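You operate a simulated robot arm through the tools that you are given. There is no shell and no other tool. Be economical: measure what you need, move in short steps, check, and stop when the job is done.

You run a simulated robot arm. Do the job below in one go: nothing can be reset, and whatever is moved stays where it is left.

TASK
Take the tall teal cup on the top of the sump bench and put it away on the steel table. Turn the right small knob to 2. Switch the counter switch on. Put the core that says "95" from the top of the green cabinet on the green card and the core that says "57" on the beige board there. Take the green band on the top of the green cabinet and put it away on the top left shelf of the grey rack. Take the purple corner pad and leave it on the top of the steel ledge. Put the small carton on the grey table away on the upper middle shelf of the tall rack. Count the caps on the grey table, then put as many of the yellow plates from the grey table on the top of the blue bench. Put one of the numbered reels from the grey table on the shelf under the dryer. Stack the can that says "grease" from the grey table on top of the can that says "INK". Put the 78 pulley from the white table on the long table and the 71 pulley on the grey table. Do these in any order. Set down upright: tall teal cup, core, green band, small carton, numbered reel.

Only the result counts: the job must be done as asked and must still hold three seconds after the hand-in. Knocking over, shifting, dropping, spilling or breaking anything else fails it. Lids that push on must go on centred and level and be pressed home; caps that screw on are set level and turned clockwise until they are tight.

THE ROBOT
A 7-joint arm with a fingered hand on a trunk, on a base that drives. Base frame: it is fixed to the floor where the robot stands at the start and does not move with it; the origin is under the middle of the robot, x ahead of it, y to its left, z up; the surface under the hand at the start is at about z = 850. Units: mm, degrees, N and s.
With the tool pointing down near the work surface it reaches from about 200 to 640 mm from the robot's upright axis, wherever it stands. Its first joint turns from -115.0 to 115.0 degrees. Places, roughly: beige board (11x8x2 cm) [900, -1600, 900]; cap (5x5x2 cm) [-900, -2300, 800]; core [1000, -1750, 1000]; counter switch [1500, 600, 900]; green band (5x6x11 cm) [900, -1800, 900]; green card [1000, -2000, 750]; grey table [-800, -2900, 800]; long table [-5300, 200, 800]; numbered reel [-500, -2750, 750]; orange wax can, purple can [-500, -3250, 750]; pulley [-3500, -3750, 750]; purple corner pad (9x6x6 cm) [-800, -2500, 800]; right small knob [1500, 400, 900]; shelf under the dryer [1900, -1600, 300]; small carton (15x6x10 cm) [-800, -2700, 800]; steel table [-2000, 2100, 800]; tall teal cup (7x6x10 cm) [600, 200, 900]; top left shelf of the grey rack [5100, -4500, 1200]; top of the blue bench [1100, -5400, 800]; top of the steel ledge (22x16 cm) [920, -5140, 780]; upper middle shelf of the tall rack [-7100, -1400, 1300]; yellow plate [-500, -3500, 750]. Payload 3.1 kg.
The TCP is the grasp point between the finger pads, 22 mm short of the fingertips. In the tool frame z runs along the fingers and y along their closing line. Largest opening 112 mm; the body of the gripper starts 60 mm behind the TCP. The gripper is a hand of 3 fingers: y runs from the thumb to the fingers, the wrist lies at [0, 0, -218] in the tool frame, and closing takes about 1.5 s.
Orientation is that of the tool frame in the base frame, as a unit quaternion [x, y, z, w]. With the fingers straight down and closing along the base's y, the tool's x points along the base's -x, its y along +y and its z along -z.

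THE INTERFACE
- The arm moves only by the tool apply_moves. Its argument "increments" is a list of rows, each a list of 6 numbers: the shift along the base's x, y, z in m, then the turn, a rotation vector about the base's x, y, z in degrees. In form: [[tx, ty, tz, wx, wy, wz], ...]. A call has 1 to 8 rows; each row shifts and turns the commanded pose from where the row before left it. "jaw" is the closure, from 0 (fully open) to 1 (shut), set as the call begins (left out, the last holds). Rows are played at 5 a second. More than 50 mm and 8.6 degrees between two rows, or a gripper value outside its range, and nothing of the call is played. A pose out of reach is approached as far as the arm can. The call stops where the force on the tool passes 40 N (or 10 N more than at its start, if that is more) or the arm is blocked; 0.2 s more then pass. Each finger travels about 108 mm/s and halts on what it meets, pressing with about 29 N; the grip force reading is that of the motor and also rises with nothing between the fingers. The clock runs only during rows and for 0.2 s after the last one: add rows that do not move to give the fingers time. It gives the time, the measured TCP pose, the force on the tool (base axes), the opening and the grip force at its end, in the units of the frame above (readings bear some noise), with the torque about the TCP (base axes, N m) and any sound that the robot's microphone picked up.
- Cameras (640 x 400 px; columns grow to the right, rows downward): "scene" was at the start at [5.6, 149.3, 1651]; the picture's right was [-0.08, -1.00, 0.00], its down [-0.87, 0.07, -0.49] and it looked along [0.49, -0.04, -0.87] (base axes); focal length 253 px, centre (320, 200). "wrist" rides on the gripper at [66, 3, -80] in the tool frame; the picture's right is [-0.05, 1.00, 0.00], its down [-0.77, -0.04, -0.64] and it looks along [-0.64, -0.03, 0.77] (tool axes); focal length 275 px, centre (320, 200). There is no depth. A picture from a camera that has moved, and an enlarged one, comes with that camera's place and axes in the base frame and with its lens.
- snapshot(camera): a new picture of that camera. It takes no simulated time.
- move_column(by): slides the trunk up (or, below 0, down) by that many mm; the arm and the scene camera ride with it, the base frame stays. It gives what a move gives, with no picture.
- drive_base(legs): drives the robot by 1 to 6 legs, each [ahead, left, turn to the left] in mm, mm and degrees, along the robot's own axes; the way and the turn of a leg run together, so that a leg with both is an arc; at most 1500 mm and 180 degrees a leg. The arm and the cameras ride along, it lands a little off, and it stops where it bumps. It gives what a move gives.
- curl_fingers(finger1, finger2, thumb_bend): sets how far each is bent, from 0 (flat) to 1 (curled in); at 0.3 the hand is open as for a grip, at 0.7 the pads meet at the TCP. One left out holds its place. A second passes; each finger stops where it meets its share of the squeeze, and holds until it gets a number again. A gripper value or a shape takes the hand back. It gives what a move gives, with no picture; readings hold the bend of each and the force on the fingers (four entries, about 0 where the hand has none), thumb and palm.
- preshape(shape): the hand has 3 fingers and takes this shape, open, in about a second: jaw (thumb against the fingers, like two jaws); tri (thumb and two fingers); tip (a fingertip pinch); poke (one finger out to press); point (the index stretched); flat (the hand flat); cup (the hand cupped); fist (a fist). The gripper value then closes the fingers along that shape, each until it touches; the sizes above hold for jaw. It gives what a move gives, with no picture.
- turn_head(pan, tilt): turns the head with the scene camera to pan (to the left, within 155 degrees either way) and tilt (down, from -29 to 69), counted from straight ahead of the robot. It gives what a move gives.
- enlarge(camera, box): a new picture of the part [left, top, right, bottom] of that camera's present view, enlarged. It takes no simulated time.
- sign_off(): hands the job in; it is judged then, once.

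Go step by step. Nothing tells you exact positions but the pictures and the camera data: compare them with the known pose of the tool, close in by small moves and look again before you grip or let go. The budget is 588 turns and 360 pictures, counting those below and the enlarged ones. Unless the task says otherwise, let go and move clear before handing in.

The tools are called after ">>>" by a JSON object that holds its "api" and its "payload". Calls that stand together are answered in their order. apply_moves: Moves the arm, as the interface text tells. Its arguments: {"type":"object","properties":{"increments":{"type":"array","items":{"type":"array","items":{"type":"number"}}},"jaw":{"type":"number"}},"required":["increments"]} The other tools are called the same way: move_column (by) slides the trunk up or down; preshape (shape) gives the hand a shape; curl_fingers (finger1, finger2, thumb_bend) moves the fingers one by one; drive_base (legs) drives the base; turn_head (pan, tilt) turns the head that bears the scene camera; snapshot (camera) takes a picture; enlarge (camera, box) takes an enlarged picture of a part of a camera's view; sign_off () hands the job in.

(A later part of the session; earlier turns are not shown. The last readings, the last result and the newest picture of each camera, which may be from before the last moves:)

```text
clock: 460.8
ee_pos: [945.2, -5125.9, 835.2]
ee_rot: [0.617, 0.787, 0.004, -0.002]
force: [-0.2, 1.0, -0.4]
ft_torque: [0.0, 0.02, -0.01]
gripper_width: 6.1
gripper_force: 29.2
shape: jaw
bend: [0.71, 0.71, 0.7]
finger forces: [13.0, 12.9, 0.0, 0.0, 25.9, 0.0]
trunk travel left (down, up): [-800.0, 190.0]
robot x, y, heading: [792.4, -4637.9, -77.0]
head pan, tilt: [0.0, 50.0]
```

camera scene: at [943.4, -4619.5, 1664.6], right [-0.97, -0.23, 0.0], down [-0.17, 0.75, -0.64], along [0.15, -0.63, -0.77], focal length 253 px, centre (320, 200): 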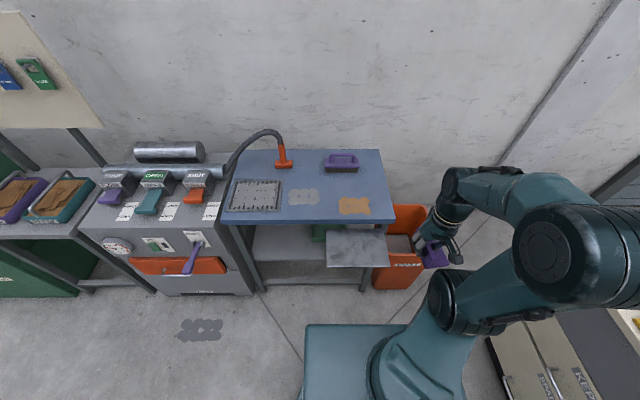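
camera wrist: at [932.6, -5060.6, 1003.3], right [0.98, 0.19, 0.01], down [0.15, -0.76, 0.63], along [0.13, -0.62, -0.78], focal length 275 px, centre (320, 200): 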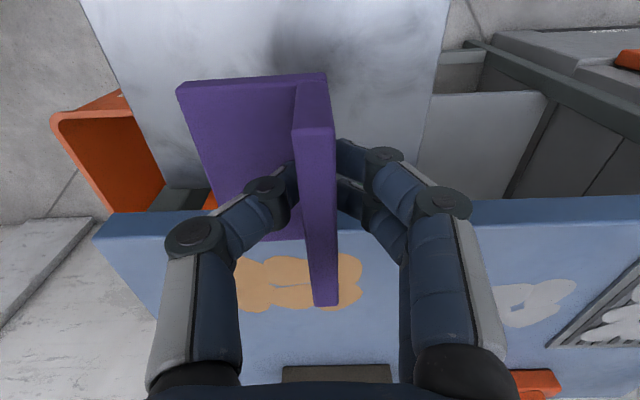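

>>> {"api": "apply_moves", "payload": {"increments": [[0, 0, -0.004, 0, 0, 0], [0, 0, 0, 0, 0, 0]]}}

>>> {"api": "apply_moves", "payload": {"increments": [[0, 0, -0.004, 0, 0, 0], [0, 0, 0, 0, 0, 0]]}}

>>> {"api": "apply_moves", "payload": {"increments": [[0, 0, -0.003, 0, 0, 0], [0, 0, 0, 0, 0, 0]]}}

>>> {"api": "apply_moves", "payload": {"increments": [[0, 0, -0.003, 0, 0, 0], [0, 0, 0, 0, 0, 0]]}}

```text
clock: 461.4
ee_pos: [945.8, -5126.4, 831.8]
ee_rot: [0.617, 0.787, 0.004, -0.002]
force: [0.7, 0.1, -0.3]
ft_torque: [0.01, 0.02, 0.01]
gripper_width: 6.5
gripper_force: 28.8
shape: jaw
bend: [0.71, 0.71, 0.7]
finger forces: [13.0, 12.9, 0.0, 0.0, 25.9, 0.0]
trunk travel left (down, up): [-800.0, 190.0]
robot x, y, heading: [790.6, -4639.3, -76.7]
head pan, tilt: [0.0, 50.0]
```

```text
clock: 462.0
ee_pos: [946.0, -5126.4, 827.5]
ee_rot: [0.617, 0.787, 0.004, 0.0]
force: [0.0, -1.0, 9.3]
ft_torque: [-0.02, -0.04, -0.01]
gripper_width: 6.7
gripper_force: 29.2
shape: jaw
bend: [0.71, 0.71, 0.71]
finger forces: [14.0, 14.3, 0.0, 0.0, 29.4, 0.0]
trunk travel left (down, up): [-800.0, 190.0]
robot x, y, heading: [790.0, -4637.8, -77.0]
head pan, tilt: [0.0, 50.0]
```

```text
clock: 462.6
ee_pos: [945.0, -5126.5, 825.6]
ee_rot: [0.617, 0.787, 0.003, 0.001]
force: [0.3, -4.5, 29.8]
ft_torque: [-0.08, -0.02, 0.01]
gripper_width: 8.3
gripper_force: 29.2
shape: jaw
bend: [0.72, 0.72, 0.71]
finger forces: [17.4, 17.6, 0.1, 0.0, 35.5, 0.0]
trunk travel left (down, up): [-800.0, 190.0]
robot x, y, heading: [794.4, -4637.9, -77.0]
head pan, tilt: [0.0, 50.0]
```

```text
clock: 463.0
ee_pos: [944.8, -5126.0, 825.2]
ee_rot: [0.618, 0.786, 0.001, 0.003]
force: [-1.7, 4.6, 31.8]
ft_torque: [0.06, 0.0, -0.01]
gripper_width: 9.7
gripper_force: 28.3
shape: jaw
bend: [0.72, 0.72, 0.72]
finger forces: [17.9, 17.9, 0.1, 0.0, 36.4, 0.0]
trunk travel left (down, up): [-800.0, 190.0]
robot x, y, heading: [791.4, -4640.5, -77.0]
head pan, tilt: [0.0, 50.0]
stopped in row 1: the force on the tool passed its limit at 43 N (the readings are from after the stop); the commanded pose is now the measured one
```

>>> {"api": "apply_moves", "payload": {"increments": [[0, 0, 0.002, 0, 0, 0], [0, 0, 0, 0, 0, 0], [0, 0, 0, 0, 0, 0], [0, 0, 0, 0, 0, 0]], "jaw": 0.55}}

>>> {"api": "apply_moves", "payload": {"increments": [[0, 0, 0.02, 0, 0, 0], [0, 0, 0.04, 0, 0, 0], [0, 0, 0.05, 0, 0, 0], [0, 0, 0.05, 0, 0, 0], [0, 0, 0.05, 0, 0, 0], [0, 0, 0.05, 0, 0, 0]]}}

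>>> {"api": "snapshot", "payload": {"camera": "wrist"}}

>>> {"api": "enlarge", "payload": {"camera": "scene", "box": [200, 130, 440, 290]}}

```text
clock: 464.0
ee_pos: [945.4, -5129.2, 825.0]
ee_rot: [0.617, 0.787, 0.004, 0.001]
force: [0.2, 0.4, 0.6]
ft_torque: [0.01, 0.02, 0.02]
gripper_width: 50.0
gripper_force: 0.1
shape: jaw
bend: [0.73, 0.73, 0.7]
finger forces: [0.0, 0.0, 0.1, 0.1, 0.0, 0.0]
trunk travel left (down, up): [-800.0, 190.0]
robot x, y, heading: [792.8, -4634.4, -76.9]
head pan, tilt: [0.0, 50.0]
```

```text
clock: 465.4
ee_pos: [945.0, -5127.7, 1086.7]
ee_rot: [0.617, 0.787, 0.003, 0.002]
force: [-0.6, 0.2, -0.2]
ft_torque: [-0.04, 0.0, -0.02]
gripper_width: 49.7
gripper_force: 0.2
shape: jaw
bend: [0.73, 0.73, 0.7]
finger forces: [0.0, 0.0, 0.0, 0.0, 0.1, 0.1]
trunk travel left (down, up): [-800.0, 190.0]
robot x, y, heading: [792.2, -4640.8, -76.5]
head pan, tilt: [0.0, 50.0]
```

```text
192 pictures are left
camera wrist: at [930.5, -5062.6, 1167.0], right [0.98, 0.19, 0.01], down [0.15, -0.76, 0.63], along [0.13, -0.62, -0.77], focal length 275 px, centre (320, 200)
```

wrist: 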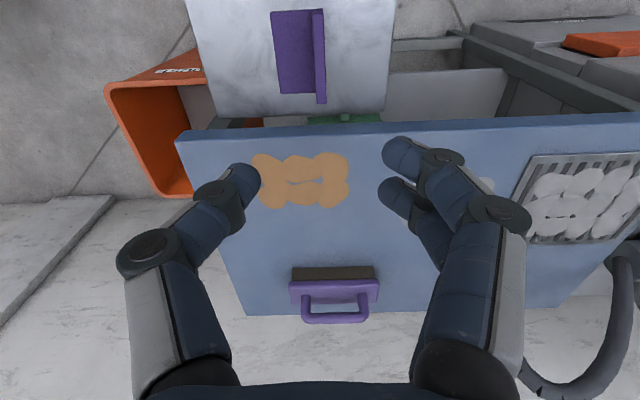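

```text
2.50 times, centred on (320, 210) of scene
camera zoom: at [943.0, -4618.3, 1664.5], right [-0.97, -0.23, 0.0], down [-0.17, 0.75, -0.64], along [0.15, -0.63, -0.77], focal length 632 px, centre (320, 175)
```

zoom: 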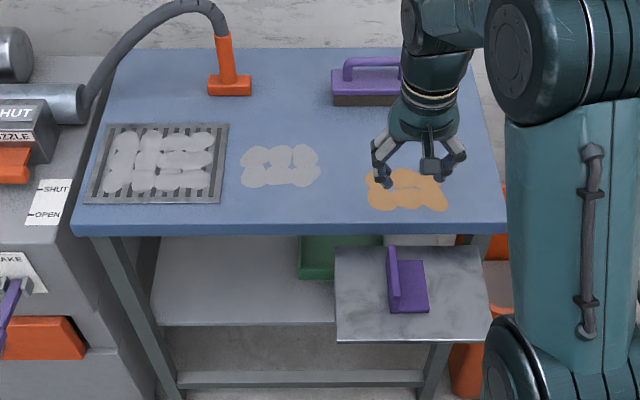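

The pad rests on the steel ledge. Now back to the grey table for the first yellow plate.

>>> {"api": "apply_moves", "payload": {"increments": [[-0.03, 0.035, 0.01, 0, 0, 0], [-0.03, 0.035, 0.01, 0, 0, 0], [-0.02, 0.035, 0.01, 0, 0, 0], [-0.01, 0.04, 0.01, 0, 0, 0]], "jaw": 0}}

>>> {"api": "drive_base", "payload": {"legs": [[-900, 0, 0], [0, 0, -89.6], [0, -1097, 0], [300, 0, 0]]}}

>>> {"api": "snapshot", "payload": {"camera": "scene"}}

```text
clock: 466.4
ee_pos: [855.2, -4982.3, 1126.7]
ee_rot: [0.617, 0.787, 0.002, 0.001]
force: [0.1, 0.1, -0.1]
ft_torque: [-0.02, 0.01, 0.02]
gripper_width: 111.8
gripper_force: 0.0
shape: jaw
bend: [0.3, 0.3, 0.3]
finger forces: [0.0, 0.0, 0.1, 0.1, 0.0, 0.0]
trunk travel left (down, up): [-800.0, 190.0]
robot x, y, heading: [788.9, -4638.6, -76.9]
head pan, tilt: [0.0, 50.0]
```

```text
clock: 481.8
ee_pos: [-274.7, -2802.7, 1126.7]
ee_rot: [0.994, 0.107, 0.002, 0.003]
force: [-0.3, 0.5, -0.8]
ft_torque: [0.04, -0.05, -0.02]
gripper_width: 112.1
gripper_force: 0.0
shape: jaw
bend: [0.3, 0.3, 0.3]
finger forces: [0.0, 0.1, 0.0, 0.0, 0.0, 0.1]
trunk travel left (down, up): [-800.0, 190.0]
robot x, y, heading: [72.8, -2745.5, -168.6]
head pan, tilt: [0.0, 50.0]
```

```text
190 pictures are left
camera scene: at [86.2, -2898.9, 1664.5], right [-0.2, 0.98, 0.0], down [0.75, 0.15, -0.64], along [-0.63, -0.13, -0.77], focal length 253 px, centre (320, 200)
```

scene: 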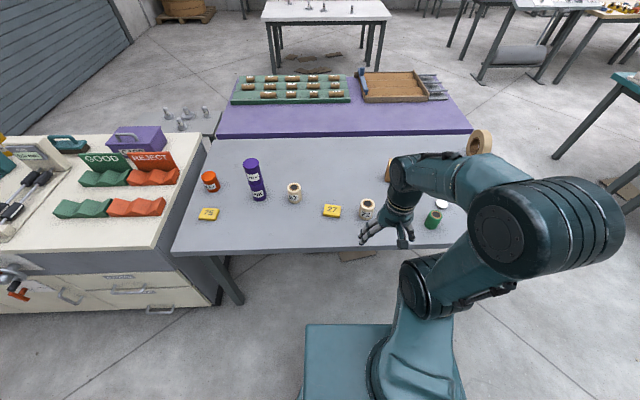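

>>> {"api": "drive_base", "payload": {"legs": [[175, 0, 2.2]]}}

>>> {"api": "snapshot", "payload": {"camera": "wrist"}}

```text
clock: 483.3
ee_pos: [-439.5, -2853.5, 1126.0]
ee_rot: [0.992, 0.127, 0.002, 0.004]
force: [-0.7, 0.4, 0.6]
ft_torque: [-0.01, -0.03, 0.02]
gripper_width: 111.9
gripper_force: 0.1
shape: jaw
bend: [0.3, 0.3, 0.3]
finger forces: [0.0, 0.0, 0.1, 0.0, 0.0, 0.0]
trunk travel left (down, up): [-800.0, 190.0]
robot x, y, heading: [-95.7, -2780.3, -166.1]
head pan, tilt: [0.0, 50.0]
```

```text
189 pictures are left
camera wrist: at [-377.6, -2841.1, 1207.1], right [0.21, -0.98, 0.01], down [-0.76, -0.16, 0.63], along [-0.62, -0.14, -0.77], focal length 275 px, centre (320, 200)
```

wrist: 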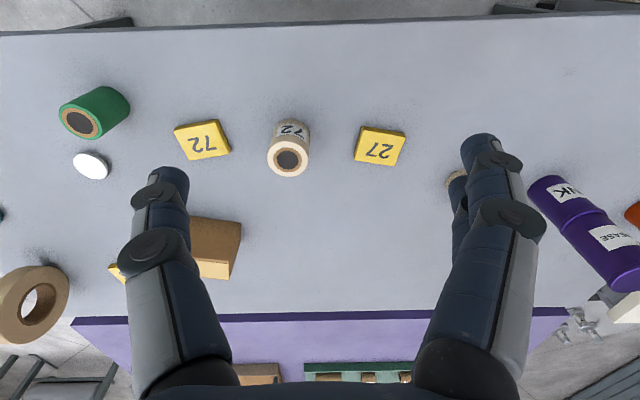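

Plate 27 at ≈ (-566, -2984). Move over it with the hand aligned.

>>> {"api": "apply_moves", "payload": {"increments": [[-0.0315, -0.0325, 0, 0, 0, -3], [-0.0315, -0.0325, 0, 0, 0, -3.5], [-0.0315, -0.0325, 0, 0, 0, 0], [-0.0315, -0.0325, 0, 0, 0, 0], [0, 0, -0.05, 0, 0, 0], [0, 0, -0.05, 0, 0, 0], [0, 0, -0.05, 0, 0, 0], [0, 0, 0, 0, 0, 0]]}}

>>> {"api": "snapshot", "payload": {"camera": "wrist"}}

```text
clock: 485.1
ee_pos: [-564.9, -2985.5, 976.9]
ee_rot: [0.998, 0.07, 0.001, 0.004]
force: [0.8, -0.2, 0.1]
ft_torque: [0.0, 0.02, 0.0]
gripper_width: 112.3
gripper_force: 0.0
shape: jaw
bend: [0.3, 0.3, 0.3]
finger forces: [0.0, 0.0, 0.1, 0.0, 0.0, 0.1]
trunk travel left (down, up): [-800.0, 190.0]
robot x, y, heading: [-96.0, -2788.8, -166.0]
head pan, tilt: [0.0, 50.0]
```

```text
188 pictures are left
camera wrist: at [-501.5, -2977.5, 1056.9], right [0.09, -1.0, 0.01], down [-0.77, -0.07, 0.63], along [-0.63, -0.07, -0.77], focal length 275 px, centre (320, 200)
```

wrist: 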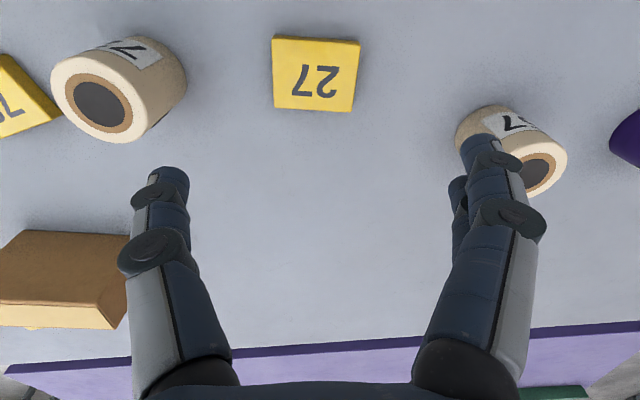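

>>> {"api": "apply_moves", "payload": {"increments": [[-0.001, 0.002, -0.05, 0, 0, -2], [0, 0, -0.05, 0, 0, 0], [0, 0, -0.03, 0, 0, 0], [0, 0, -0.015, 0, 0, 0], [0, 0, -0.006, 0, 0, 0], [0, 0, 0, 0, 0, 0]]}}

>>> {"api": "snapshot", "payload": {"camera": "wrist"}}

```text
clock: 486.5
ee_pos: [-568.7, -2983.5, 823.6]
ee_rot: [0.999, 0.053, 0.002, 0.003]
force: [0.8, 0.7, -0.2]
ft_torque: [-0.02, 0.01, 0.04]
gripper_width: 112.2
gripper_force: 0.1
shape: jaw
bend: [0.3, 0.3, 0.3]
finger forces: [0.0, 0.0, 0.0, 0.0, 0.0, 0.0]
trunk travel left (down, up): [-800.0, 190.0]
robot x, y, heading: [-97.1, -2785.1, -166.0]
head pan, tilt: [0.0, 50.0]
```

```text
187 pictures are left
camera wrist: at [-502.6, -2979.0, 904.2], right [0.06, -1.0, 0.01], down [-0.77, -0.04, 0.63], along [-0.63, -0.04, -0.77], focal length 275 px, centre (320, 200)
```

wrist: 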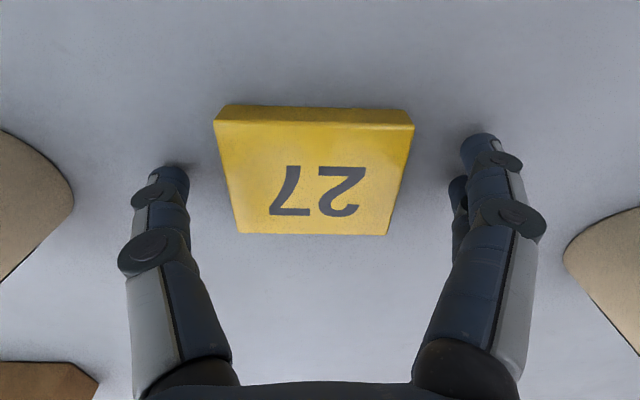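

>>> {"api": "apply_moves", "payload": {"increments": [[0, 0, 0, 0, 0, 0], [0, 0, 0, 0, 0, 0], [0, 0, 0, 0, 0, 0], [0, 0, 0, 0, 0, 0], [0, 0, 0, 0, 0, 0], [0, 0, 0, 0, 0, 0], [0, 0, 0, 0, 0, 0]], "jaw": 1}}

>>> {"api": "snapshot", "payload": {"camera": "wrist"}}

```text
clock: 488.1
ee_pos: [-567.4, -2983.9, 823.5]
ee_rot: [0.999, 0.053, 0.0, 0.004]
force: [-0.7, 0.3, 0.4]
ft_torque: [-0.02, -0.01, 0.0]
gripper_width: 64.5
gripper_force: 28.9
shape: jaw
bend: [0.71, 0.72, 0.7]
finger forces: [13.0, 13.1, 0.0, 0.1, 26.2, 0.0]
trunk travel left (down, up): [-800.0, 190.0]
robot x, y, heading: [-91.5, -2786.9, -166.1]
head pan, tilt: [0.0, 50.0]
```

```text
186 pictures are left
camera wrist: at [-502.6, -2979.0, 904.4], right [0.06, -1.0, 0.01], down [-0.77, -0.04, 0.63], along [-0.63, -0.04, -0.77], focal length 275 px, centre (320, 200)
```

wrist: 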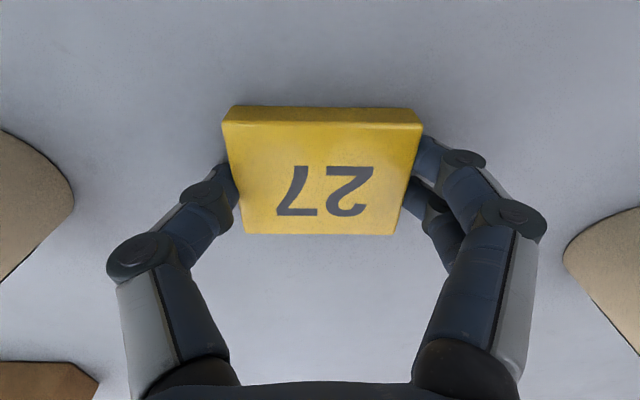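

Gripped. Lift slowly and check.

>>> {"api": "apply_moves", "payload": {"increments": [[0, 0, 0.015, 0, 0, 0], [0, 0, 0.03, 0, 0, 0], [0, 0, 0.04, 0, 0, 0], [0, 0, 0.045, 0, 0, 0], [0, 0, 0.045, 0, 0, 0], [0, 0, 0.045, 0, 0, 0], [0, 0, 0.045, 0, 0, 0], [0, 0, 0.04, 0, 0, 0]]}}

>>> {"api": "snapshot", "payload": {"camera": "wrist"}}

```text
clock: 489.9
ee_pos: [-563.8, -2983.6, 1131.0]
ee_rot: [0.999, 0.053, 0.001, 0.003]
force: [0.4, 0.2, 0.3]
ft_torque: [0.01, -0.01, 0.01]
gripper_width: 64.2
gripper_force: 29.1
shape: jaw
bend: [0.71, 0.72, 0.7]
finger forces: [13.0, 13.2, 0.0, 0.0, 26.2, 0.1]
trunk travel left (down, up): [-800.0, 190.0]
robot x, y, heading: [-97.2, -2783.7, -166.1]
head pan, tilt: [0.0, 50.0]
```

```text
185 pictures are left
camera wrist: at [-498.8, -2979.0, 1211.5], right [0.06, -1.0, 0.01], down [-0.77, -0.04, 0.63], along [-0.63, -0.04, -0.77], focal length 275 px, centre (320, 200)
```

wrist: 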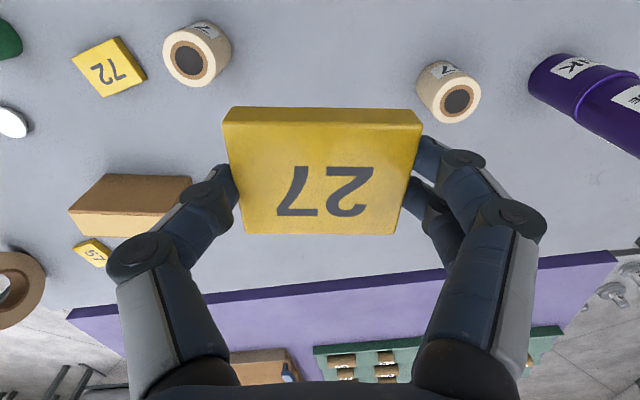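

>>> {"api": "apply_moves", "payload": {"increments": [[0.035, 0.03, 0, 0, 0, 2], [0.035, 0.03, 0, 0, 0, 2], [0.035, 0.03, 0, 0, 0, 2], [0.035, 0.02, 0, 0, 0, 2], [0, 0, 0, 0, 0, 0]]}}

>>> {"api": "drive_base", "payload": {"legs": [[-600, 0, 0], [0, 700, 0], [0, 0, 89.6], [900, 0, 0]]}}

>>> {"api": "snapshot", "payload": {"camera": "scene"}}

```text
clock: 491.1
ee_pos: [-429.1, -2873.4, 1126.3]
ee_rot: [0.992, 0.123, 0.002, 0.002]
force: [-0.5, -0.7, -0.3]
ft_torque: [0.0, 0.01, -0.02]
gripper_width: 64.1
gripper_force: 29.0
shape: jaw
bend: [0.71, 0.72, 0.7]
finger forces: [13.0, 13.2, 0.1, 0.0, 26.2, 0.0]
trunk travel left (down, up): [-800.0, 190.0]
robot x, y, heading: [-96.6, -2782.1, -166.1]
head pan, tilt: [0.0, 50.0]
```

```text
clock: 506.1
ee_pos: [952.0, -4533.5, 1127.5]
ee_rot: [0.619, 0.786, 0.004, 0.0]
force: [-0.4, -0.7, -0.8]
ft_torque: [-0.01, -0.01, 0.0]
gripper_width: 64.0
gripper_force: 28.7
shape: jaw
bend: [0.71, 0.72, 0.7]
finger forces: [13.0, 13.2, 0.0, 0.0, 26.3, 0.1]
trunk travel left (down, up): [-800.0, 190.0]
robot x, y, heading: [866.1, -4201.0, -76.9]
head pan, tilt: [0.0, 50.0]
```

```text
184 pictures are left
camera scene: at [1019.1, -4179.7, 1664.5], right [-0.97, -0.23, 0.0], down [-0.18, 0.75, -0.64], along [0.15, -0.63, -0.77], focal length 253 px, centre (320, 200)
```

scene: 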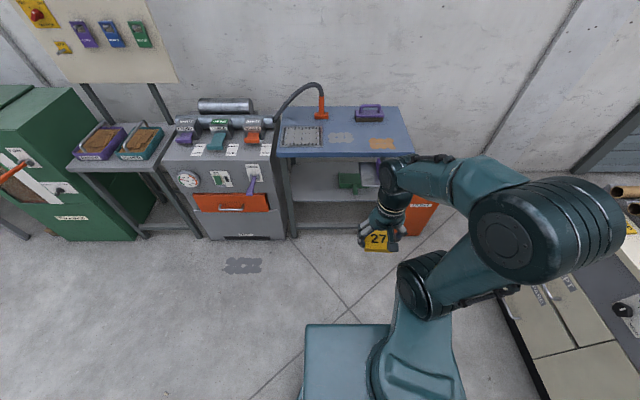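

>>> {"api": "drive_base", "payload": {"legs": [[500, 40, 0]]}}

>>> {"api": "snapshot", "payload": {"camera": "wrist"}}

>>> {"api": "enlarge", "payload": {"camera": "scene", "box": [180, 110, 460, 290]}}

```text
clock: 509.0
ee_pos: [1108.3, -5002.9, 1127.7]
ee_rot: [0.616, 0.788, 0.005, 0.001]
force: [-0.6, -0.1, 0.0]
ft_torque: [-0.02, -0.01, -0.01]
gripper_width: 64.2
gripper_force: 29.0
shape: jaw
bend: [0.71, 0.72, 0.7]
finger forces: [13.0, 13.2, 0.1, 0.1, 26.2, 0.0]
trunk travel left (down, up): [-800.0, 190.0]
robot x, y, heading: [1018.7, -4670.8, -76.3]
head pan, tilt: [0.0, 50.0]
```

```text
183 pictures are left
camera wrist: at [1094.5, -4937.7, 1208.8], right [0.98, 0.2, 0.01], down [0.15, -0.76, 0.63], along [0.13, -0.62, -0.77], focal length 275 px, centre (320, 200)
```

wrist: 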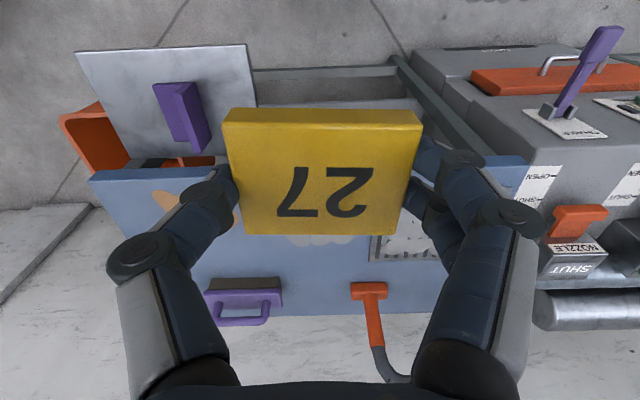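

```text
2.22 times, centred on (320, 200) of scene
camera zoom: at [1173.3, -4648.4, 1664.5], right [-0.97, -0.24, 0.0], down [-0.18, 0.74, -0.64], along [0.15, -0.62, -0.77], focal length 561 px, centre (320, 200)
```

zoom: 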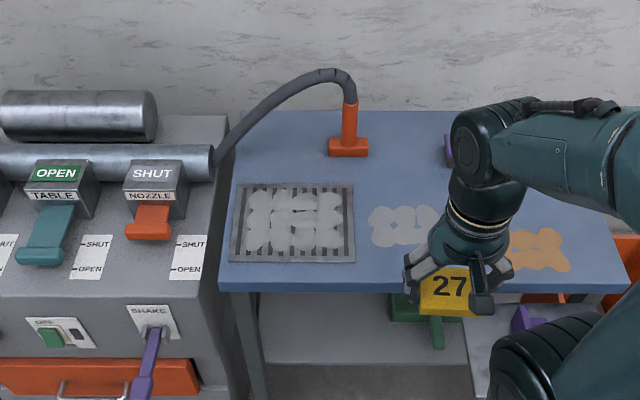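

I'll place plates on the free right end of the bench (right of the orange dust). Shift right 300 mm.

>>> {"api": "drive_base", "payload": {"legs": [[30, -302, 0]]}}

>>> {"api": "snapshot", "payload": {"camera": "wrist"}}

>>> {"api": "enlarge", "payload": {"camera": "scene", "box": [180, 110, 460, 290]}}

```text
clock: 511.1
ee_pos: [819.5, -5102.4, 1128.4]
ee_rot: [0.617, 0.787, 0.005, 0.001]
force: [0.0, -0.2, -1.0]
ft_torque: [0.04, -0.03, 0.02]
gripper_width: 64.0
gripper_force: 28.4
shape: jaw
bend: [0.71, 0.72, 0.7]
finger forces: [13.0, 13.2, 0.0, 0.0, 26.2, 0.0]
trunk travel left (down, up): [-800.0, 190.0]
robot x, y, heading: [731.5, -4768.6, -76.6]
head pan, tilt: [0.0, 50.0]
```

```text
181 pictures are left
camera wrist: at [805.7, -5038.6, 1208.8], right [0.98, 0.19, 0.01], down [0.14, -0.76, 0.63], along [0.13, -0.62, -0.77], focal length 275 px, centre (320, 200)
```

wrist: 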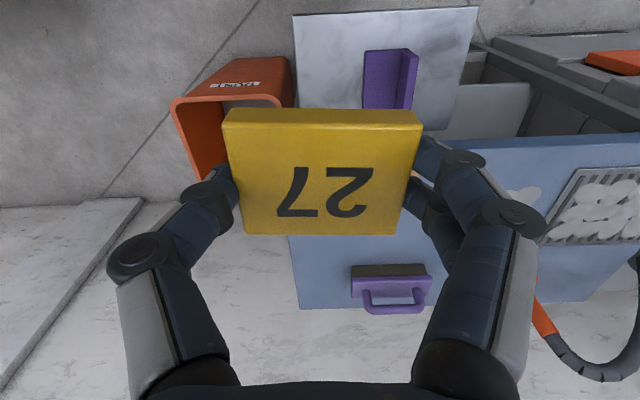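

```text
2.22 times, centred on (320, 200) of scene
camera zoom: at [885.5, -4749.5, 1664.5], right [-0.97, -0.23, 0.0], down [-0.18, 0.74, -0.64], along [0.15, -0.62, -0.77], focal length 561 px, centre (320, 200)
```

zoom: 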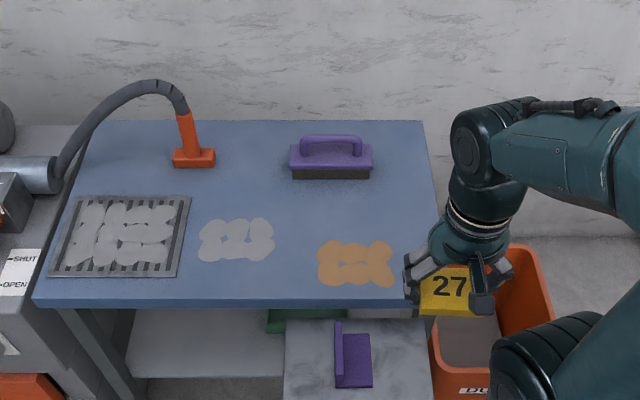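

>>> {"api": "drive_base", "payload": {"legs": [[35, 0, 0]]}}

>>> {"api": "apply_moves", "payload": {"increments": [[0.01, -0.042, 0, 0, 0, 0], [0.01, -0.042, 0, 0, 0, 0], [0.01, -0.042, 0, 0, 0, 0], [0.01, -0.042, 0, 0, 0, 0], [0.01, -0.042, 0, 0, 0, 0], [0.01, -0.045, -0.01, 0, 0, 0], [0, 0, -0.04, 0, 0, 0], [0, 0, -0.04, 0, 0, 0]]}}

>>> {"api": "enlarge", "payload": {"camera": "scene", "box": [240, 110, 440, 260]}}

>>> {"api": "snapshot", "payload": {"camera": "wrist"}}

```text
clock: 511.9
ee_pos: [827.4, -5135.5, 1128.0]
ee_rot: [0.617, 0.787, 0.002, 0.002]
force: [-1.4, 0.0, -0.7]
ft_torque: [0.04, 0.01, -0.02]
gripper_width: 63.8
gripper_force: 28.7
shape: jaw
bend: [0.71, 0.72, 0.7]
finger forces: [13.0, 13.3, 0.0, 0.0, 26.2, 0.1]
trunk travel left (down, up): [-800.0, 190.0]
robot x, y, heading: [742.3, -4805.3, -76.4]
head pan, tilt: [0.0, 50.0]
```

```text
clock: 513.7
ee_pos: [889.1, -5392.7, 1033.5]
ee_rot: [0.617, 0.787, 0.004, 0.0]
force: [-0.2, 0.6, -1.6]
ft_torque: [0.02, -0.01, 0.02]
gripper_width: 64.0
gripper_force: 29.1
shape: jaw
bend: [0.71, 0.72, 0.7]
finger forces: [13.0, 13.2, 0.1, 0.0, 26.0, 0.0]
trunk travel left (down, up): [-800.0, 190.0]
robot x, y, heading: [740.4, -4803.9, -76.5]
head pan, tilt: [0.0, 50.0]
```

```text
2.67 times, centred on (340, 185) of scene
camera zoom: at [894.8, -4784.4, 1664.4], right [-0.97, -0.23, 0.0], down [-0.18, 0.75, -0.64], along [0.15, -0.62, -0.77], focal length 674 px, centre (267, 240)
```

zoom: 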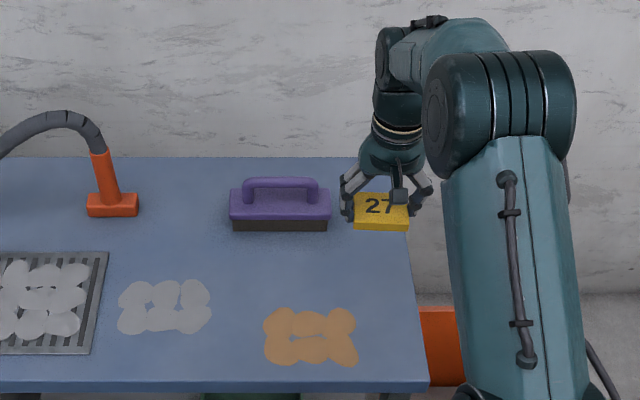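

```text
178 pictures are left
camera wrist: at [874.6, -5327.7, 1114.2], right [0.98, 0.19, 0.01], down [0.15, -0.76, 0.63], along [0.13, -0.62, -0.77], focal length 275 px, centre (320, 200)
```

wrist: 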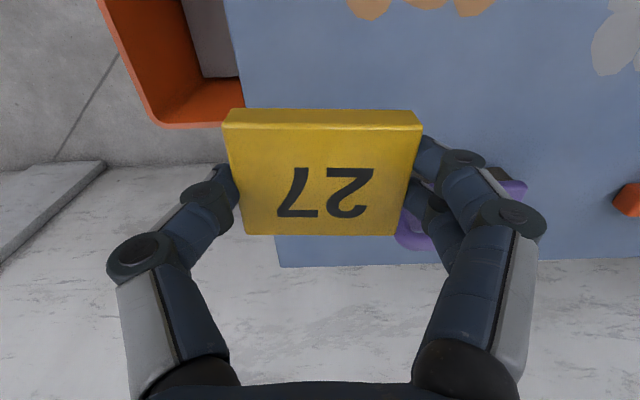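

>>> {"api": "apply_moves", "payload": {"increments": [[0, 0, -0.045, 0, 0, 0], [0, 0, -0.045, 0, 0, 0], [0, 0, -0.04, 0, 0, 0], [0, 0, -0.01, 0, 0, 0], [0, 0, 0, 0, 0, 0]]}}

>>> {"api": "snapshot", "payload": {"camera": "wrist"}}

>>> {"api": "apply_moves", "payload": {"increments": [[0, 0, -0.006, 0, 0, 0], [0, 0, -0.004, 0, 0, 0], [0, 0, 0, 0, 0, 0]]}}

```text
clock: 514.9
ee_pos: [887.8, -5390.6, 898.2]
ee_rot: [0.617, 0.787, 0.003, 0.001]
force: [0.9, -0.2, 0.1]
ft_torque: [-0.02, -0.03, -0.01]
gripper_width: 63.8
gripper_force: 28.7
shape: jaw
bend: [0.71, 0.72, 0.7]
finger forces: [13.1, 13.2, 0.1, 0.1, 26.1, 0.1]
trunk travel left (down, up): [-800.0, 190.0]
robot x, y, heading: [743.4, -4803.1, -76.5]
head pan, tilt: [0.0, 50.0]
```

```text
177 pictures are left
camera wrist: at [874.3, -5325.7, 979.2], right [0.98, 0.19, 0.01], down [0.15, -0.76, 0.63], along [0.13, -0.62, -0.77], focal length 275 px, centre (320, 200)
```

wrist: 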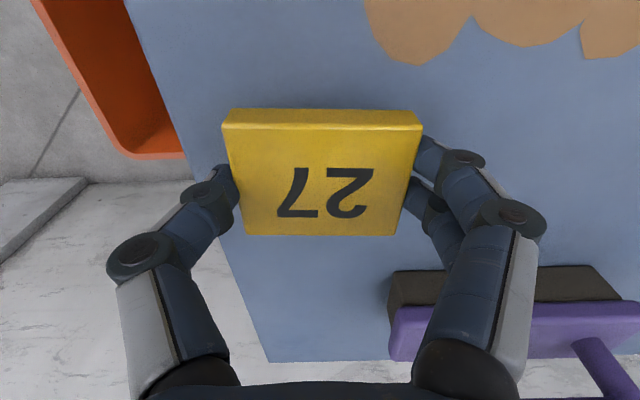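

```text
clock: 515.7
ee_pos: [888.5, -5390.5, 888.4]
ee_rot: [0.616, 0.788, 0.005, 0.0]
force: [-0.9, 0.3, -1.2]
ft_torque: [0.01, 0.0, -0.05]
gripper_width: 63.8
gripper_force: 29.5
shape: jaw
bend: [0.71, 0.72, 0.7]
finger forces: [13.0, 13.2, 0.0, 0.0, 26.1, 0.0]
trunk travel left (down, up): [-800.0, 190.0]
robot x, y, heading: [745.3, -4805.1, -76.5]
head pan, tilt: [0.0, 50.0]
```

>>> {"api": "apply_moves", "payload": {"increments": [[0, 0, -0.005, 0, 0, 0], [0, 0, -0.004, 0, 0, 0], [0, 0, 0, 0, 0, 0]]}}

>>> {"api": "apply_moves", "payload": {"increments": [[0, 0, -0.004, 0, 0, 0], [0, 0, 0, 0, 0, 0]]}}

>>> {"api": "apply_moves", "payload": {"increments": [[0, 0, -0.003, 0, 0, 0], [0, 0, 0, 0, 0, 0]]}}

```text
clock: 516.5
ee_pos: [888.5, -5390.8, 877.5]
ee_rot: [0.617, 0.787, 0.004, 0.0]
force: [0.0, 0.1, -0.8]
ft_torque: [-0.02, 0.02, -0.02]
gripper_width: 63.7
gripper_force: 29.5
shape: jaw
bend: [0.71, 0.72, 0.7]
finger forces: [13.1, 13.2, 0.0, 0.0, 26.2, 0.0]
trunk travel left (down, up): [-800.0, 190.0]
robot x, y, heading: [741.4, -4804.6, -76.6]
head pan, tilt: [0.0, 50.0]
```

```text
clock: 517.1
ee_pos: [887.9, -5391.3, 874.3]
ee_rot: [0.617, 0.787, 0.002, 0.002]
force: [0.1, -0.2, -1.0]
ft_torque: [-0.01, 0.01, 0.02]
gripper_width: 63.8
gripper_force: 28.5
shape: jaw
bend: [0.71, 0.72, 0.7]
finger forces: [12.9, 13.1, 0.1, 0.0, 26.1, 0.0]
trunk travel left (down, up): [-800.0, 190.0]
robot x, y, heading: [741.2, -4801.8, -76.5]
head pan, tilt: [0.0, 50.0]
```

```text
clock: 517.7
ee_pos: [887.7, -5391.3, 872.7]
ee_rot: [0.617, 0.787, 0.002, 0.002]
force: [0.3, -0.5, 4.1]
ft_torque: [0.0, -0.01, -0.01]
gripper_width: 64.0
gripper_force: 28.8
shape: jaw
bend: [0.71, 0.72, 0.7]
finger forces: [13.5, 13.6, 0.0, 0.0, 26.9, 0.1]
trunk travel left (down, up): [-800.0, 190.0]
robot x, y, heading: [740.4, -4802.5, -76.3]
head pan, tilt: [0.0, 50.0]
```

Contact at z=850. Release and lift.

>>> {"api": "apply_moves", "payload": {"increments": [[0, 0, 0, 0, 0, 0], [0, 0, 0, 0, 0, 0], [0, 0, 0, 0, 0, 0]], "jaw": 0.25}}

>>> {"api": "apply_moves", "payload": {"increments": [[0, 0, 0.03, 0, 0, 0], [0, 0, 0.05, 0, 0, 0], [0, 0, 0.05, 0, 0, 0], [0, 0, 0.05, 0, 0, 0], [-0.01, 0.04, 0.03, 0, 0, 0], [-0.01, 0.045, 0.02, 0, 0, 0], [-0.01, 0.045, 0.01, 0, 0, 0], [-0.01, 0.045, 0, 0, 0, 0]], "jaw": 0}}

>>> {"api": "enlarge", "payload": {"camera": "scene", "box": [180, 110, 460, 290]}}

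```text
clock: 518.5
ee_pos: [886.5, -5390.8, 871.1]
ee_rot: [0.617, 0.787, 0.003, 0.001]
force: [-0.1, 0.1, 0.5]
ft_torque: [-0.02, 0.01, 0.01]
gripper_width: 83.7
gripper_force: 0.0
shape: jaw
bend: [0.64, 0.64, 0.6]
finger forces: [0.1, 0.1, 0.0, 0.0, 0.3, 0.0]
trunk travel left (down, up): [-800.0, 190.0]
robot x, y, heading: [741.6, -4805.9, -76.3]
head pan, tilt: [0.0, 50.0]
```

```text
refused: row 5 steps farther than a row can; nothing moved
```

```text
2.22 times, centred on (320, 200) of scene
camera zoom: at [893.9, -4782.6, 1664.4], right [-0.97, -0.23, 0.0], down [-0.18, 0.74, -0.64], along [0.15, -0.62, -0.77], focal length 561 px, centre (320, 200)
```

zoom: 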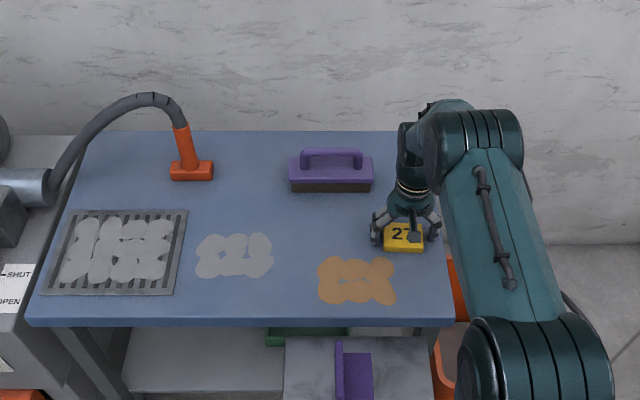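

>>> {"api": "apply_moves", "payload": {"increments": [[0, 0, 0.03, 0, 0, 0], [0, 0, 0.05, 0, 0, 0], [0, 0, 0.05, 0, 0, 0], [0, 0, 0.05, 0, 0, 0], [-0.01, 0.035, 0.03, 0, 0, 0], [-0.01, 0.04, 0.02, 0, 0, 0], [-0.01, 0.045, 0.01, 0, 0, 0], [-0.01, 0.045, 0, 0, 0, 0]], "jaw": 0}}

>>> {"api": "apply_moves", "payload": {"increments": [[-0.01, 0.045, 0, 0, 0, 0], [-0.01, 0.045, 0, 0, 0, 0]]}}

>>> {"api": "enlarge", "payload": {"camera": "scene", "box": [180, 110, 460, 290]}}

>>> {"api": "drive_base", "payload": {"legs": [[-900, 0, 0], [0, 0, -89.6], [0, -1100, 0], [400, 0, 0]]}}

>>> {"api": "snapshot", "payload": {"camera": "scene"}}

```text
clock: 520.3
ee_pos: [848.2, -5226.1, 1110.7]
ee_rot: [0.617, 0.787, 0.002, 0.002]
force: [-0.4, -0.9, 0.1]
ft_torque: [-0.03, 0.0, -0.01]
gripper_width: 111.5
gripper_force: 0.1
shape: jaw
bend: [0.3, 0.3, 0.3]
finger forces: [0.1, 0.0, 0.0, 0.1, 0.1, 0.1]
trunk travel left (down, up): [-800.0, 190.0]
robot x, y, heading: [738.5, -4802.3, -76.6]
head pan, tilt: [0.0, 50.0]
```

```text
clock: 520.9
ee_pos: [825.1, -5134.6, 1113.0]
ee_rot: [0.618, 0.786, 0.004, 0.001]
force: [0.5, 0.4, 0.2]
ft_torque: [-0.03, 0.0, -0.01]
gripper_width: 112.0
gripper_force: 0.0
shape: jaw
bend: [0.3, 0.3, 0.3]
finger forces: [0.0, 0.0, 0.0, 0.1, 0.0, 0.1]
trunk travel left (down, up): [-800.0, 190.0]
robot x, y, heading: [744.0, -4802.4, -76.4]
head pan, tilt: [0.0, 50.0]
```

```text
2.22 times, centred on (320, 200) of scene
camera zoom: at [890.5, -4781.3, 1664.8], right [-0.97, -0.23, 0.0], down [-0.18, 0.74, -0.64], along [0.15, -0.63, -0.77], focal length 561 px, centre (320, 200)
```

zoom: 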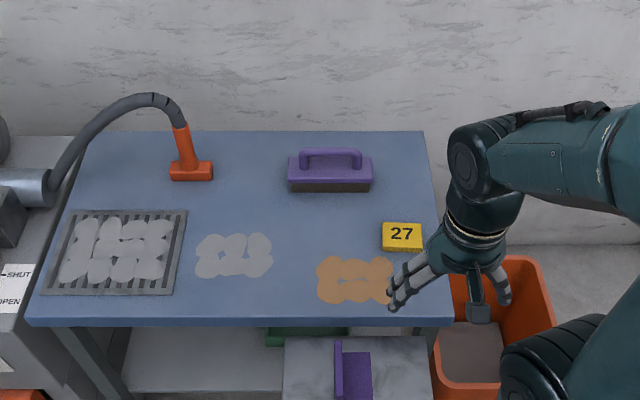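

```text
clock: 537.0
ee_pos: [-439.8, -2993.8, 1113.5]
ee_rot: [0.994, 0.11, 0.002, 0.004]
force: [0.3, -0.2, -1.4]
ft_torque: [0.02, -0.01, 0.0]
gripper_width: 111.8
gripper_force: 0.1
shape: jaw
bend: [0.3, 0.3, 0.3]
finger forces: [0.0, 0.0, 0.0, 0.0, 0.1, 0.1]
trunk travel left (down, up): [-800.0, 190.0]
robot x, y, heading: [-104.9, -2915.0, -167.4]
head pan, tilt: [0.0, 50.0]
```

```text
174 pictures are left
camera scene: at [-89.0, -3064.3, 1664.5], right [-0.22, 0.98, 0.0], down [0.75, 0.17, -0.64], along [-0.63, -0.14, -0.77], focal length 253 px, centre (320, 200)
```

scene: 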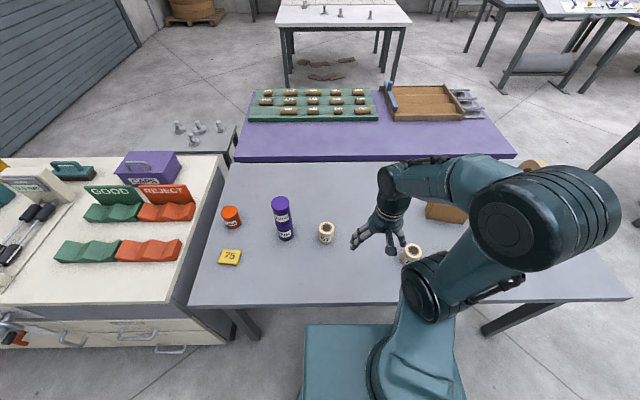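

>>> {"api": "drive_base", "payload": {"legs": [[-20, -180, 1]]}}

>>> {"api": "snapshot", "payload": {"camera": "wrist"}}

```text
clock: 538.5
ee_pos: [-460.5, -2816.8, 1114.0]
ee_rot: [0.993, 0.119, 0.001, 0.003]
force: [-0.8, 0.1, 0.2]
ft_torque: [-0.06, 0.0, -0.03]
gripper_width: 111.7
gripper_force: 0.0
shape: jaw
bend: [0.3, 0.3, 0.3]
finger forces: [0.0, 0.0, 0.0, 0.1, 0.0, 0.1]
trunk travel left (down, up): [-800.0, 190.0]
robot x, y, heading: [-125.9, -2733.6, -166.6]
head pan, tilt: [0.0, 50.0]
```

```text
173 pictures are left
camera wrist: at [-395.6, -2803.6, 1194.0], right [0.19, -0.98, 0.01], down [-0.76, -0.14, 0.63], along [-0.62, -0.13, -0.77], focal length 275 px, centre (320, 200)
```

wrist: 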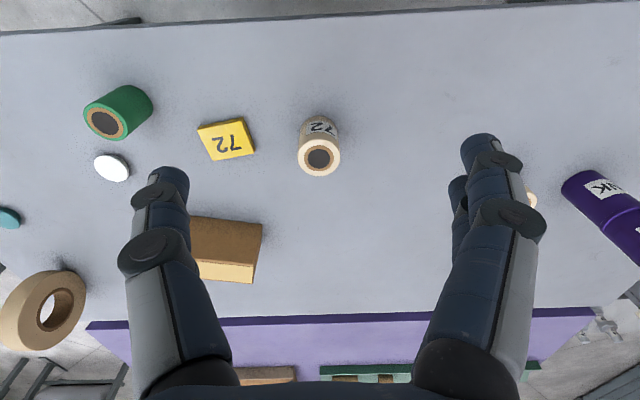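

>>> {"api": "apply_moves", "payload": {"increments": [[-0.0376, 0.0275, 0, 0, 0, 2.7], [-0.0376, 0.0275, 0, 0, 0, 2.7], [-0.0376, 0.0275, 0, 0, 0, 2.7], [-0.0376, 0.0275, 0, 0, 0, 2.8], [0, 0, -0.05, 0, 0, 0], [0, 0, -0.05, 0, 0, 0], [0, 0, -0.04, 0, 0, 0], [0, 0, 0, 0, 0, 0]]}}

>>> {"api": "snapshot", "payload": {"camera": "wrist"}}

```text
clock: 540.3
ee_pos: [-610.8, -2708.1, 974.2]
ee_rot: [0.977, 0.211, 0.001, 0.002]
force: [-0.4, -0.7, 0.6]
ft_torque: [0.0, 0.0, -0.02]
gripper_width: 111.7
gripper_force: 0.0
shape: jaw
bend: [0.3, 0.3, 0.3]
finger forces: [0.0, 0.0, 0.0, 0.1, 0.1, 0.0]
trunk travel left (down, up): [-800.0, 190.0]
robot x, y, heading: [-125.2, -2731.8, -166.6]
head pan, tilt: [0.0, 50.0]
```

```text
172 pictures are left
camera wrist: at [-550.2, -2683.0, 1054.4], right [0.37, -0.93, 0.01], down [-0.72, -0.28, 0.63], along [-0.59, -0.24, -0.77], focal length 275 px, centre (320, 200)
```

wrist: 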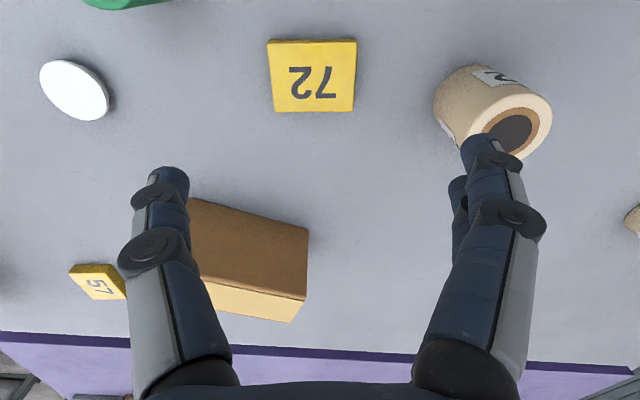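

>>> {"api": "apply_moves", "payload": {"increments": [[-0.001, 0.004, -0.05, 0, 0, 0], [0, 0, -0.05, 0, 0, 0], [0, 0, -0.03, 0, 0, 0], [0, 0, -0.015, 0, 0, 0], [0, 0, -0.006, 0, 0, 0], [0, 0, 0, 0, 0, 0]]}}

>>> {"api": "snapshot", "payload": {"camera": "wrist"}}

>>> {"api": "apply_moves", "payload": {"increments": [[0, 0, 0, 0, 0, 0], [0, 0, 0, 0, 0, 0], [0, 0, 0, 0, 0, 0], [0, 0, 0, 0, 0, 0], [0, 0, 0, 0, 0, 0], [0, 0, 0, 0, 0, 0], [0, 0, 0, 0, 0, 0]], "jaw": 1}}

```text
refused: row 1 steps farther than a row can; nothing moved
```

```text
171 pictures are left
camera wrist: at [-550.2, -2683.0, 1054.4], right [0.37, -0.93, 0.01], down [-0.72, -0.28, 0.63], along [-0.59, -0.24, -0.77], focal length 275 px, centre (320, 200)
```

wrist: 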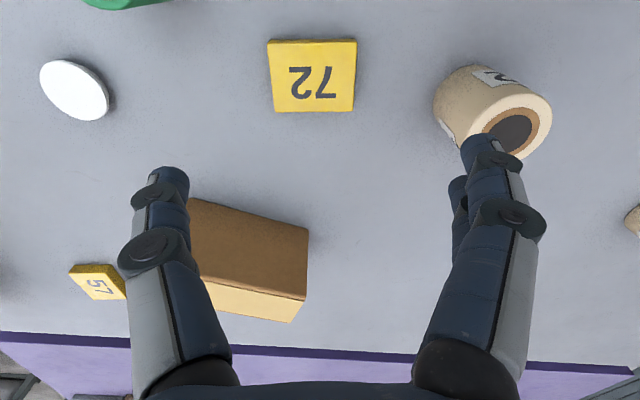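

```text
clock: 541.9
ee_pos: [-611.6, -2708.3, 973.3]
ee_rot: [0.977, 0.212, 0.002, 0.003]
force: [-0.2, -0.5, -0.1]
ft_torque: [0.01, -0.02, -0.02]
gripper_width: 0.1
gripper_force: 29.2
shape: jaw
bend: [0.67, 0.67, 0.75]
finger forces: [0.0, 0.0, 0.1, 0.0, 0.0, 0.0]
trunk travel left (down, up): [-800.0, 190.0]
robot x, y, heading: [-125.1, -2728.9, -166.8]
head pan, tilt: [0.0, 50.0]
```

The step was too large, so the hand closed in the air. Reopen and descend.

>>> {"api": "apply_moves", "payload": {"increments": [[0, 0, 0, 0, 0, 0], [0, 0, 0, 0, 0, 0], [0, 0, 0, 0, 0, 0], [0, 0, 0, 0, 0, 0], [0, 0, 0, 0, 0, 0], [0, 0, 0, 0, 0, 0]], "jaw": 0}}

>>> {"api": "apply_moves", "payload": {"increments": [[-0.001, 0.004, -0.045, 0, 0, 0], [0, 0, -0.05, 0, 0, 0], [0, 0, -0.03, 0, 0, 0], [0, 0, -0.015, 0, 0, 0], [0, 0, -0.01, 0, 0, 0], [0, 0, 0, 0, 0, 0]]}}

>>> {"api": "snapshot", "payload": {"camera": "wrist"}}

```text
clock: 543.3
ee_pos: [-611.3, -2707.1, 974.3]
ee_rot: [0.977, 0.213, 0.002, 0.003]
force: [0.0, -0.2, 0.3]
ft_torque: [0.01, 0.02, 0.01]
gripper_width: 112.0
gripper_force: 0.0
shape: jaw
bend: [0.3, 0.3, 0.3]
finger forces: [0.0, 0.1, 0.1, 0.0, 0.0, 0.0]
trunk travel left (down, up): [-800.0, 190.0]
robot x, y, heading: [-124.5, -2729.3, -166.8]
head pan, tilt: [0.0, 50.0]
```

```text
clock: 544.7
ee_pos: [-610.8, -2704.2, 823.1]
ee_rot: [0.977, 0.213, 0.002, 0.003]
force: [-0.7, 0.0, 0.9]
ft_torque: [-0.02, 0.0, 0.01]
gripper_width: 112.0
gripper_force: 0.3
shape: jaw
bend: [0.3, 0.3, 0.3]
finger forces: [0.1, 0.0, 0.0, 0.0, 0.1, 0.0]
trunk travel left (down, up): [-800.0, 190.0]
robot x, y, heading: [-127.0, -2729.9, -166.4]
head pan, tilt: [0.0, 50.0]
```

```text
170 pictures are left
camera wrist: at [-550.4, -2679.2, 903.7], right [0.37, -0.93, 0.01], down [-0.72, -0.28, 0.63], along [-0.59, -0.24, -0.77], focal length 275 px, centre (320, 200)
```

wrist: 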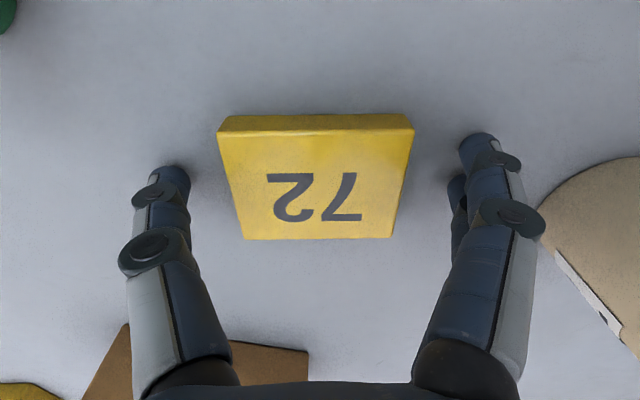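

>>> {"api": "apply_moves", "payload": {"increments": [[0, 0, 0, 0, 0, 0], [0, 0, 0, 0, 0, 0], [0, 0, 0, 0, 0, 0], [0, 0, 0, 0, 0, 0], [0, 0, 0, 0, 0, 0], [0, 0, 0, 0, 0, 0], [0, 0, 0, 0, 0, 0]], "jaw": 1}}

>>> {"api": "apply_moves", "payload": {"increments": [[0, 0, 0.015, 0, 0, 0], [0, 0, 0.03, 0, 0, 0], [0, 0, 0.04, 0, 0, 0], [0, 0, 0.045, 0, 0, 0], [0, 0, 0.045, 0, 0, 0], [0, 0, 0.045, 0, 0, 0], [0, 0, 0.045, 0, 0, 0], [0, 0, 0.04, 0, 0, 0]]}}

>>> {"api": "apply_moves", "payload": {"increments": [[0.035, -0.01, 0, 0, 0, -2.7], [0.035, -0.01, 0, 0, 0, -2.7], [0.035, -0.01, 0, 0, 0, -2.7], [0.035, -0.01, 0, 0, 0, -2.8], [0, 0, 0, 0, 0, 0]]}}

>>> {"api": "snapshot", "payload": {"camera": "wrist"}}

```text
clock: 546.3
ee_pos: [-611.1, -2704.5, 822.3]
ee_rot: [0.977, 0.212, 0.002, 0.004]
force: [-0.1, 0.1, 0.0]
ft_torque: [-0.02, 0.01, 0.0]
gripper_width: 64.8
gripper_force: 28.9
shape: jaw
bend: [0.71, 0.72, 0.7]
finger forces: [12.9, 13.0, 0.0, 0.1, 26.0, 0.1]
trunk travel left (down, up): [-800.0, 190.0]
robot x, y, heading: [-126.0, -2729.4, -166.7]
head pan, tilt: [0.0, 50.0]
```

```text
clock: 548.1
ee_pos: [-608.4, -2705.8, 1127.9]
ee_rot: [0.977, 0.212, 0.002, 0.003]
force: [0.3, -0.9, -0.9]
ft_torque: [0.0, 0.01, -0.06]
gripper_width: 64.4
gripper_force: 29.0
shape: jaw
bend: [0.71, 0.72, 0.7]
finger forces: [13.0, 13.1, 0.0, 0.0, 26.0, 0.0]
trunk travel left (down, up): [-800.0, 190.0]
robot x, y, heading: [-126.2, -2732.1, -166.4]
head pan, tilt: [0.0, 50.0]
```

```text
clock: 549.3
ee_pos: [-469.1, -2743.4, 1126.9]
ee_rot: [0.993, 0.118, 0.002, 0.003]
force: [-0.5, 0.4, -0.6]
ft_torque: [0.03, 0.0, 0.01]
gripper_width: 64.7
gripper_force: 28.9
shape: jaw
bend: [0.71, 0.72, 0.7]
finger forces: [13.0, 13.0, 0.1, 0.0, 26.1, 0.0]
trunk travel left (down, up): [-800.0, 190.0]
robot x, y, heading: [-131.6, -2729.9, -166.5]
head pan, tilt: [0.0, 50.0]
```

```text
169 pictures are left
camera wrist: at [-405.7, -2730.7, 1208.3], right [0.19, -0.98, 0.01], down [-0.76, -0.14, 0.63], along [-0.62, -0.12, -0.77], focal length 275 px, centre (320, 200)
```

wrist: 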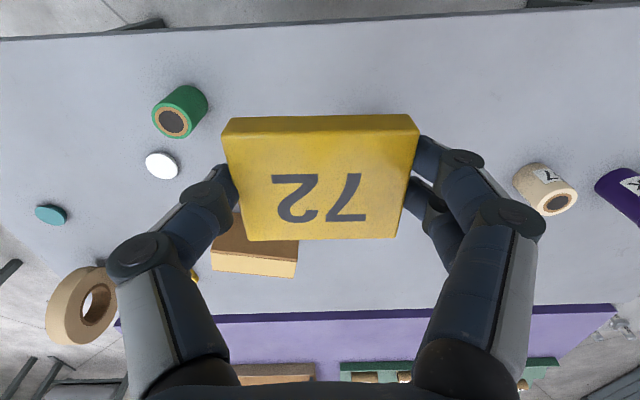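

>>> {"api": "drive_base", "payload": {"legs": [[-600, 0, 0], [0, 700, 0], [0, 0, 89.9], [0, -117, 0], [1400, 0, 0]]}}

>>> {"api": "enlarge", "payload": {"camera": "scene", "box": [180, 110, 460, 290]}}

```text
clock: 567.5
ee_pos: [871.2, -5021.6, 1126.8]
ee_rot: [0.607, 0.795, 0.004, 0.001]
force: [0.9, -0.6, 0.2]
ft_torque: [0.0, -0.04, 0.0]
gripper_width: 64.8
gripper_force: 28.6
shape: jaw
bend: [0.71, 0.72, 0.7]
finger forces: [13.0, 13.1, 0.0, 0.1, 26.1, 0.0]
trunk travel left (down, up): [-800.0, 190.0]
robot x, y, heading: [850.3, -4678.5, -74.9]
head pan, tilt: [0.0, 50.0]
```

```text
2.22 times, centred on (320, 200) of scene
camera zoom: at [1001.9, -4655.8, 1664.5], right [-0.97, -0.26, 0.0], down [-0.2, 0.74, -0.64], along [0.17, -0.62, -0.77], focal length 561 px, centre (320, 200)
```

zoom: 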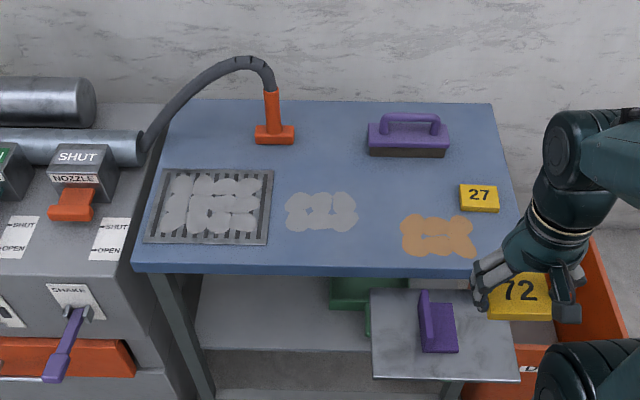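

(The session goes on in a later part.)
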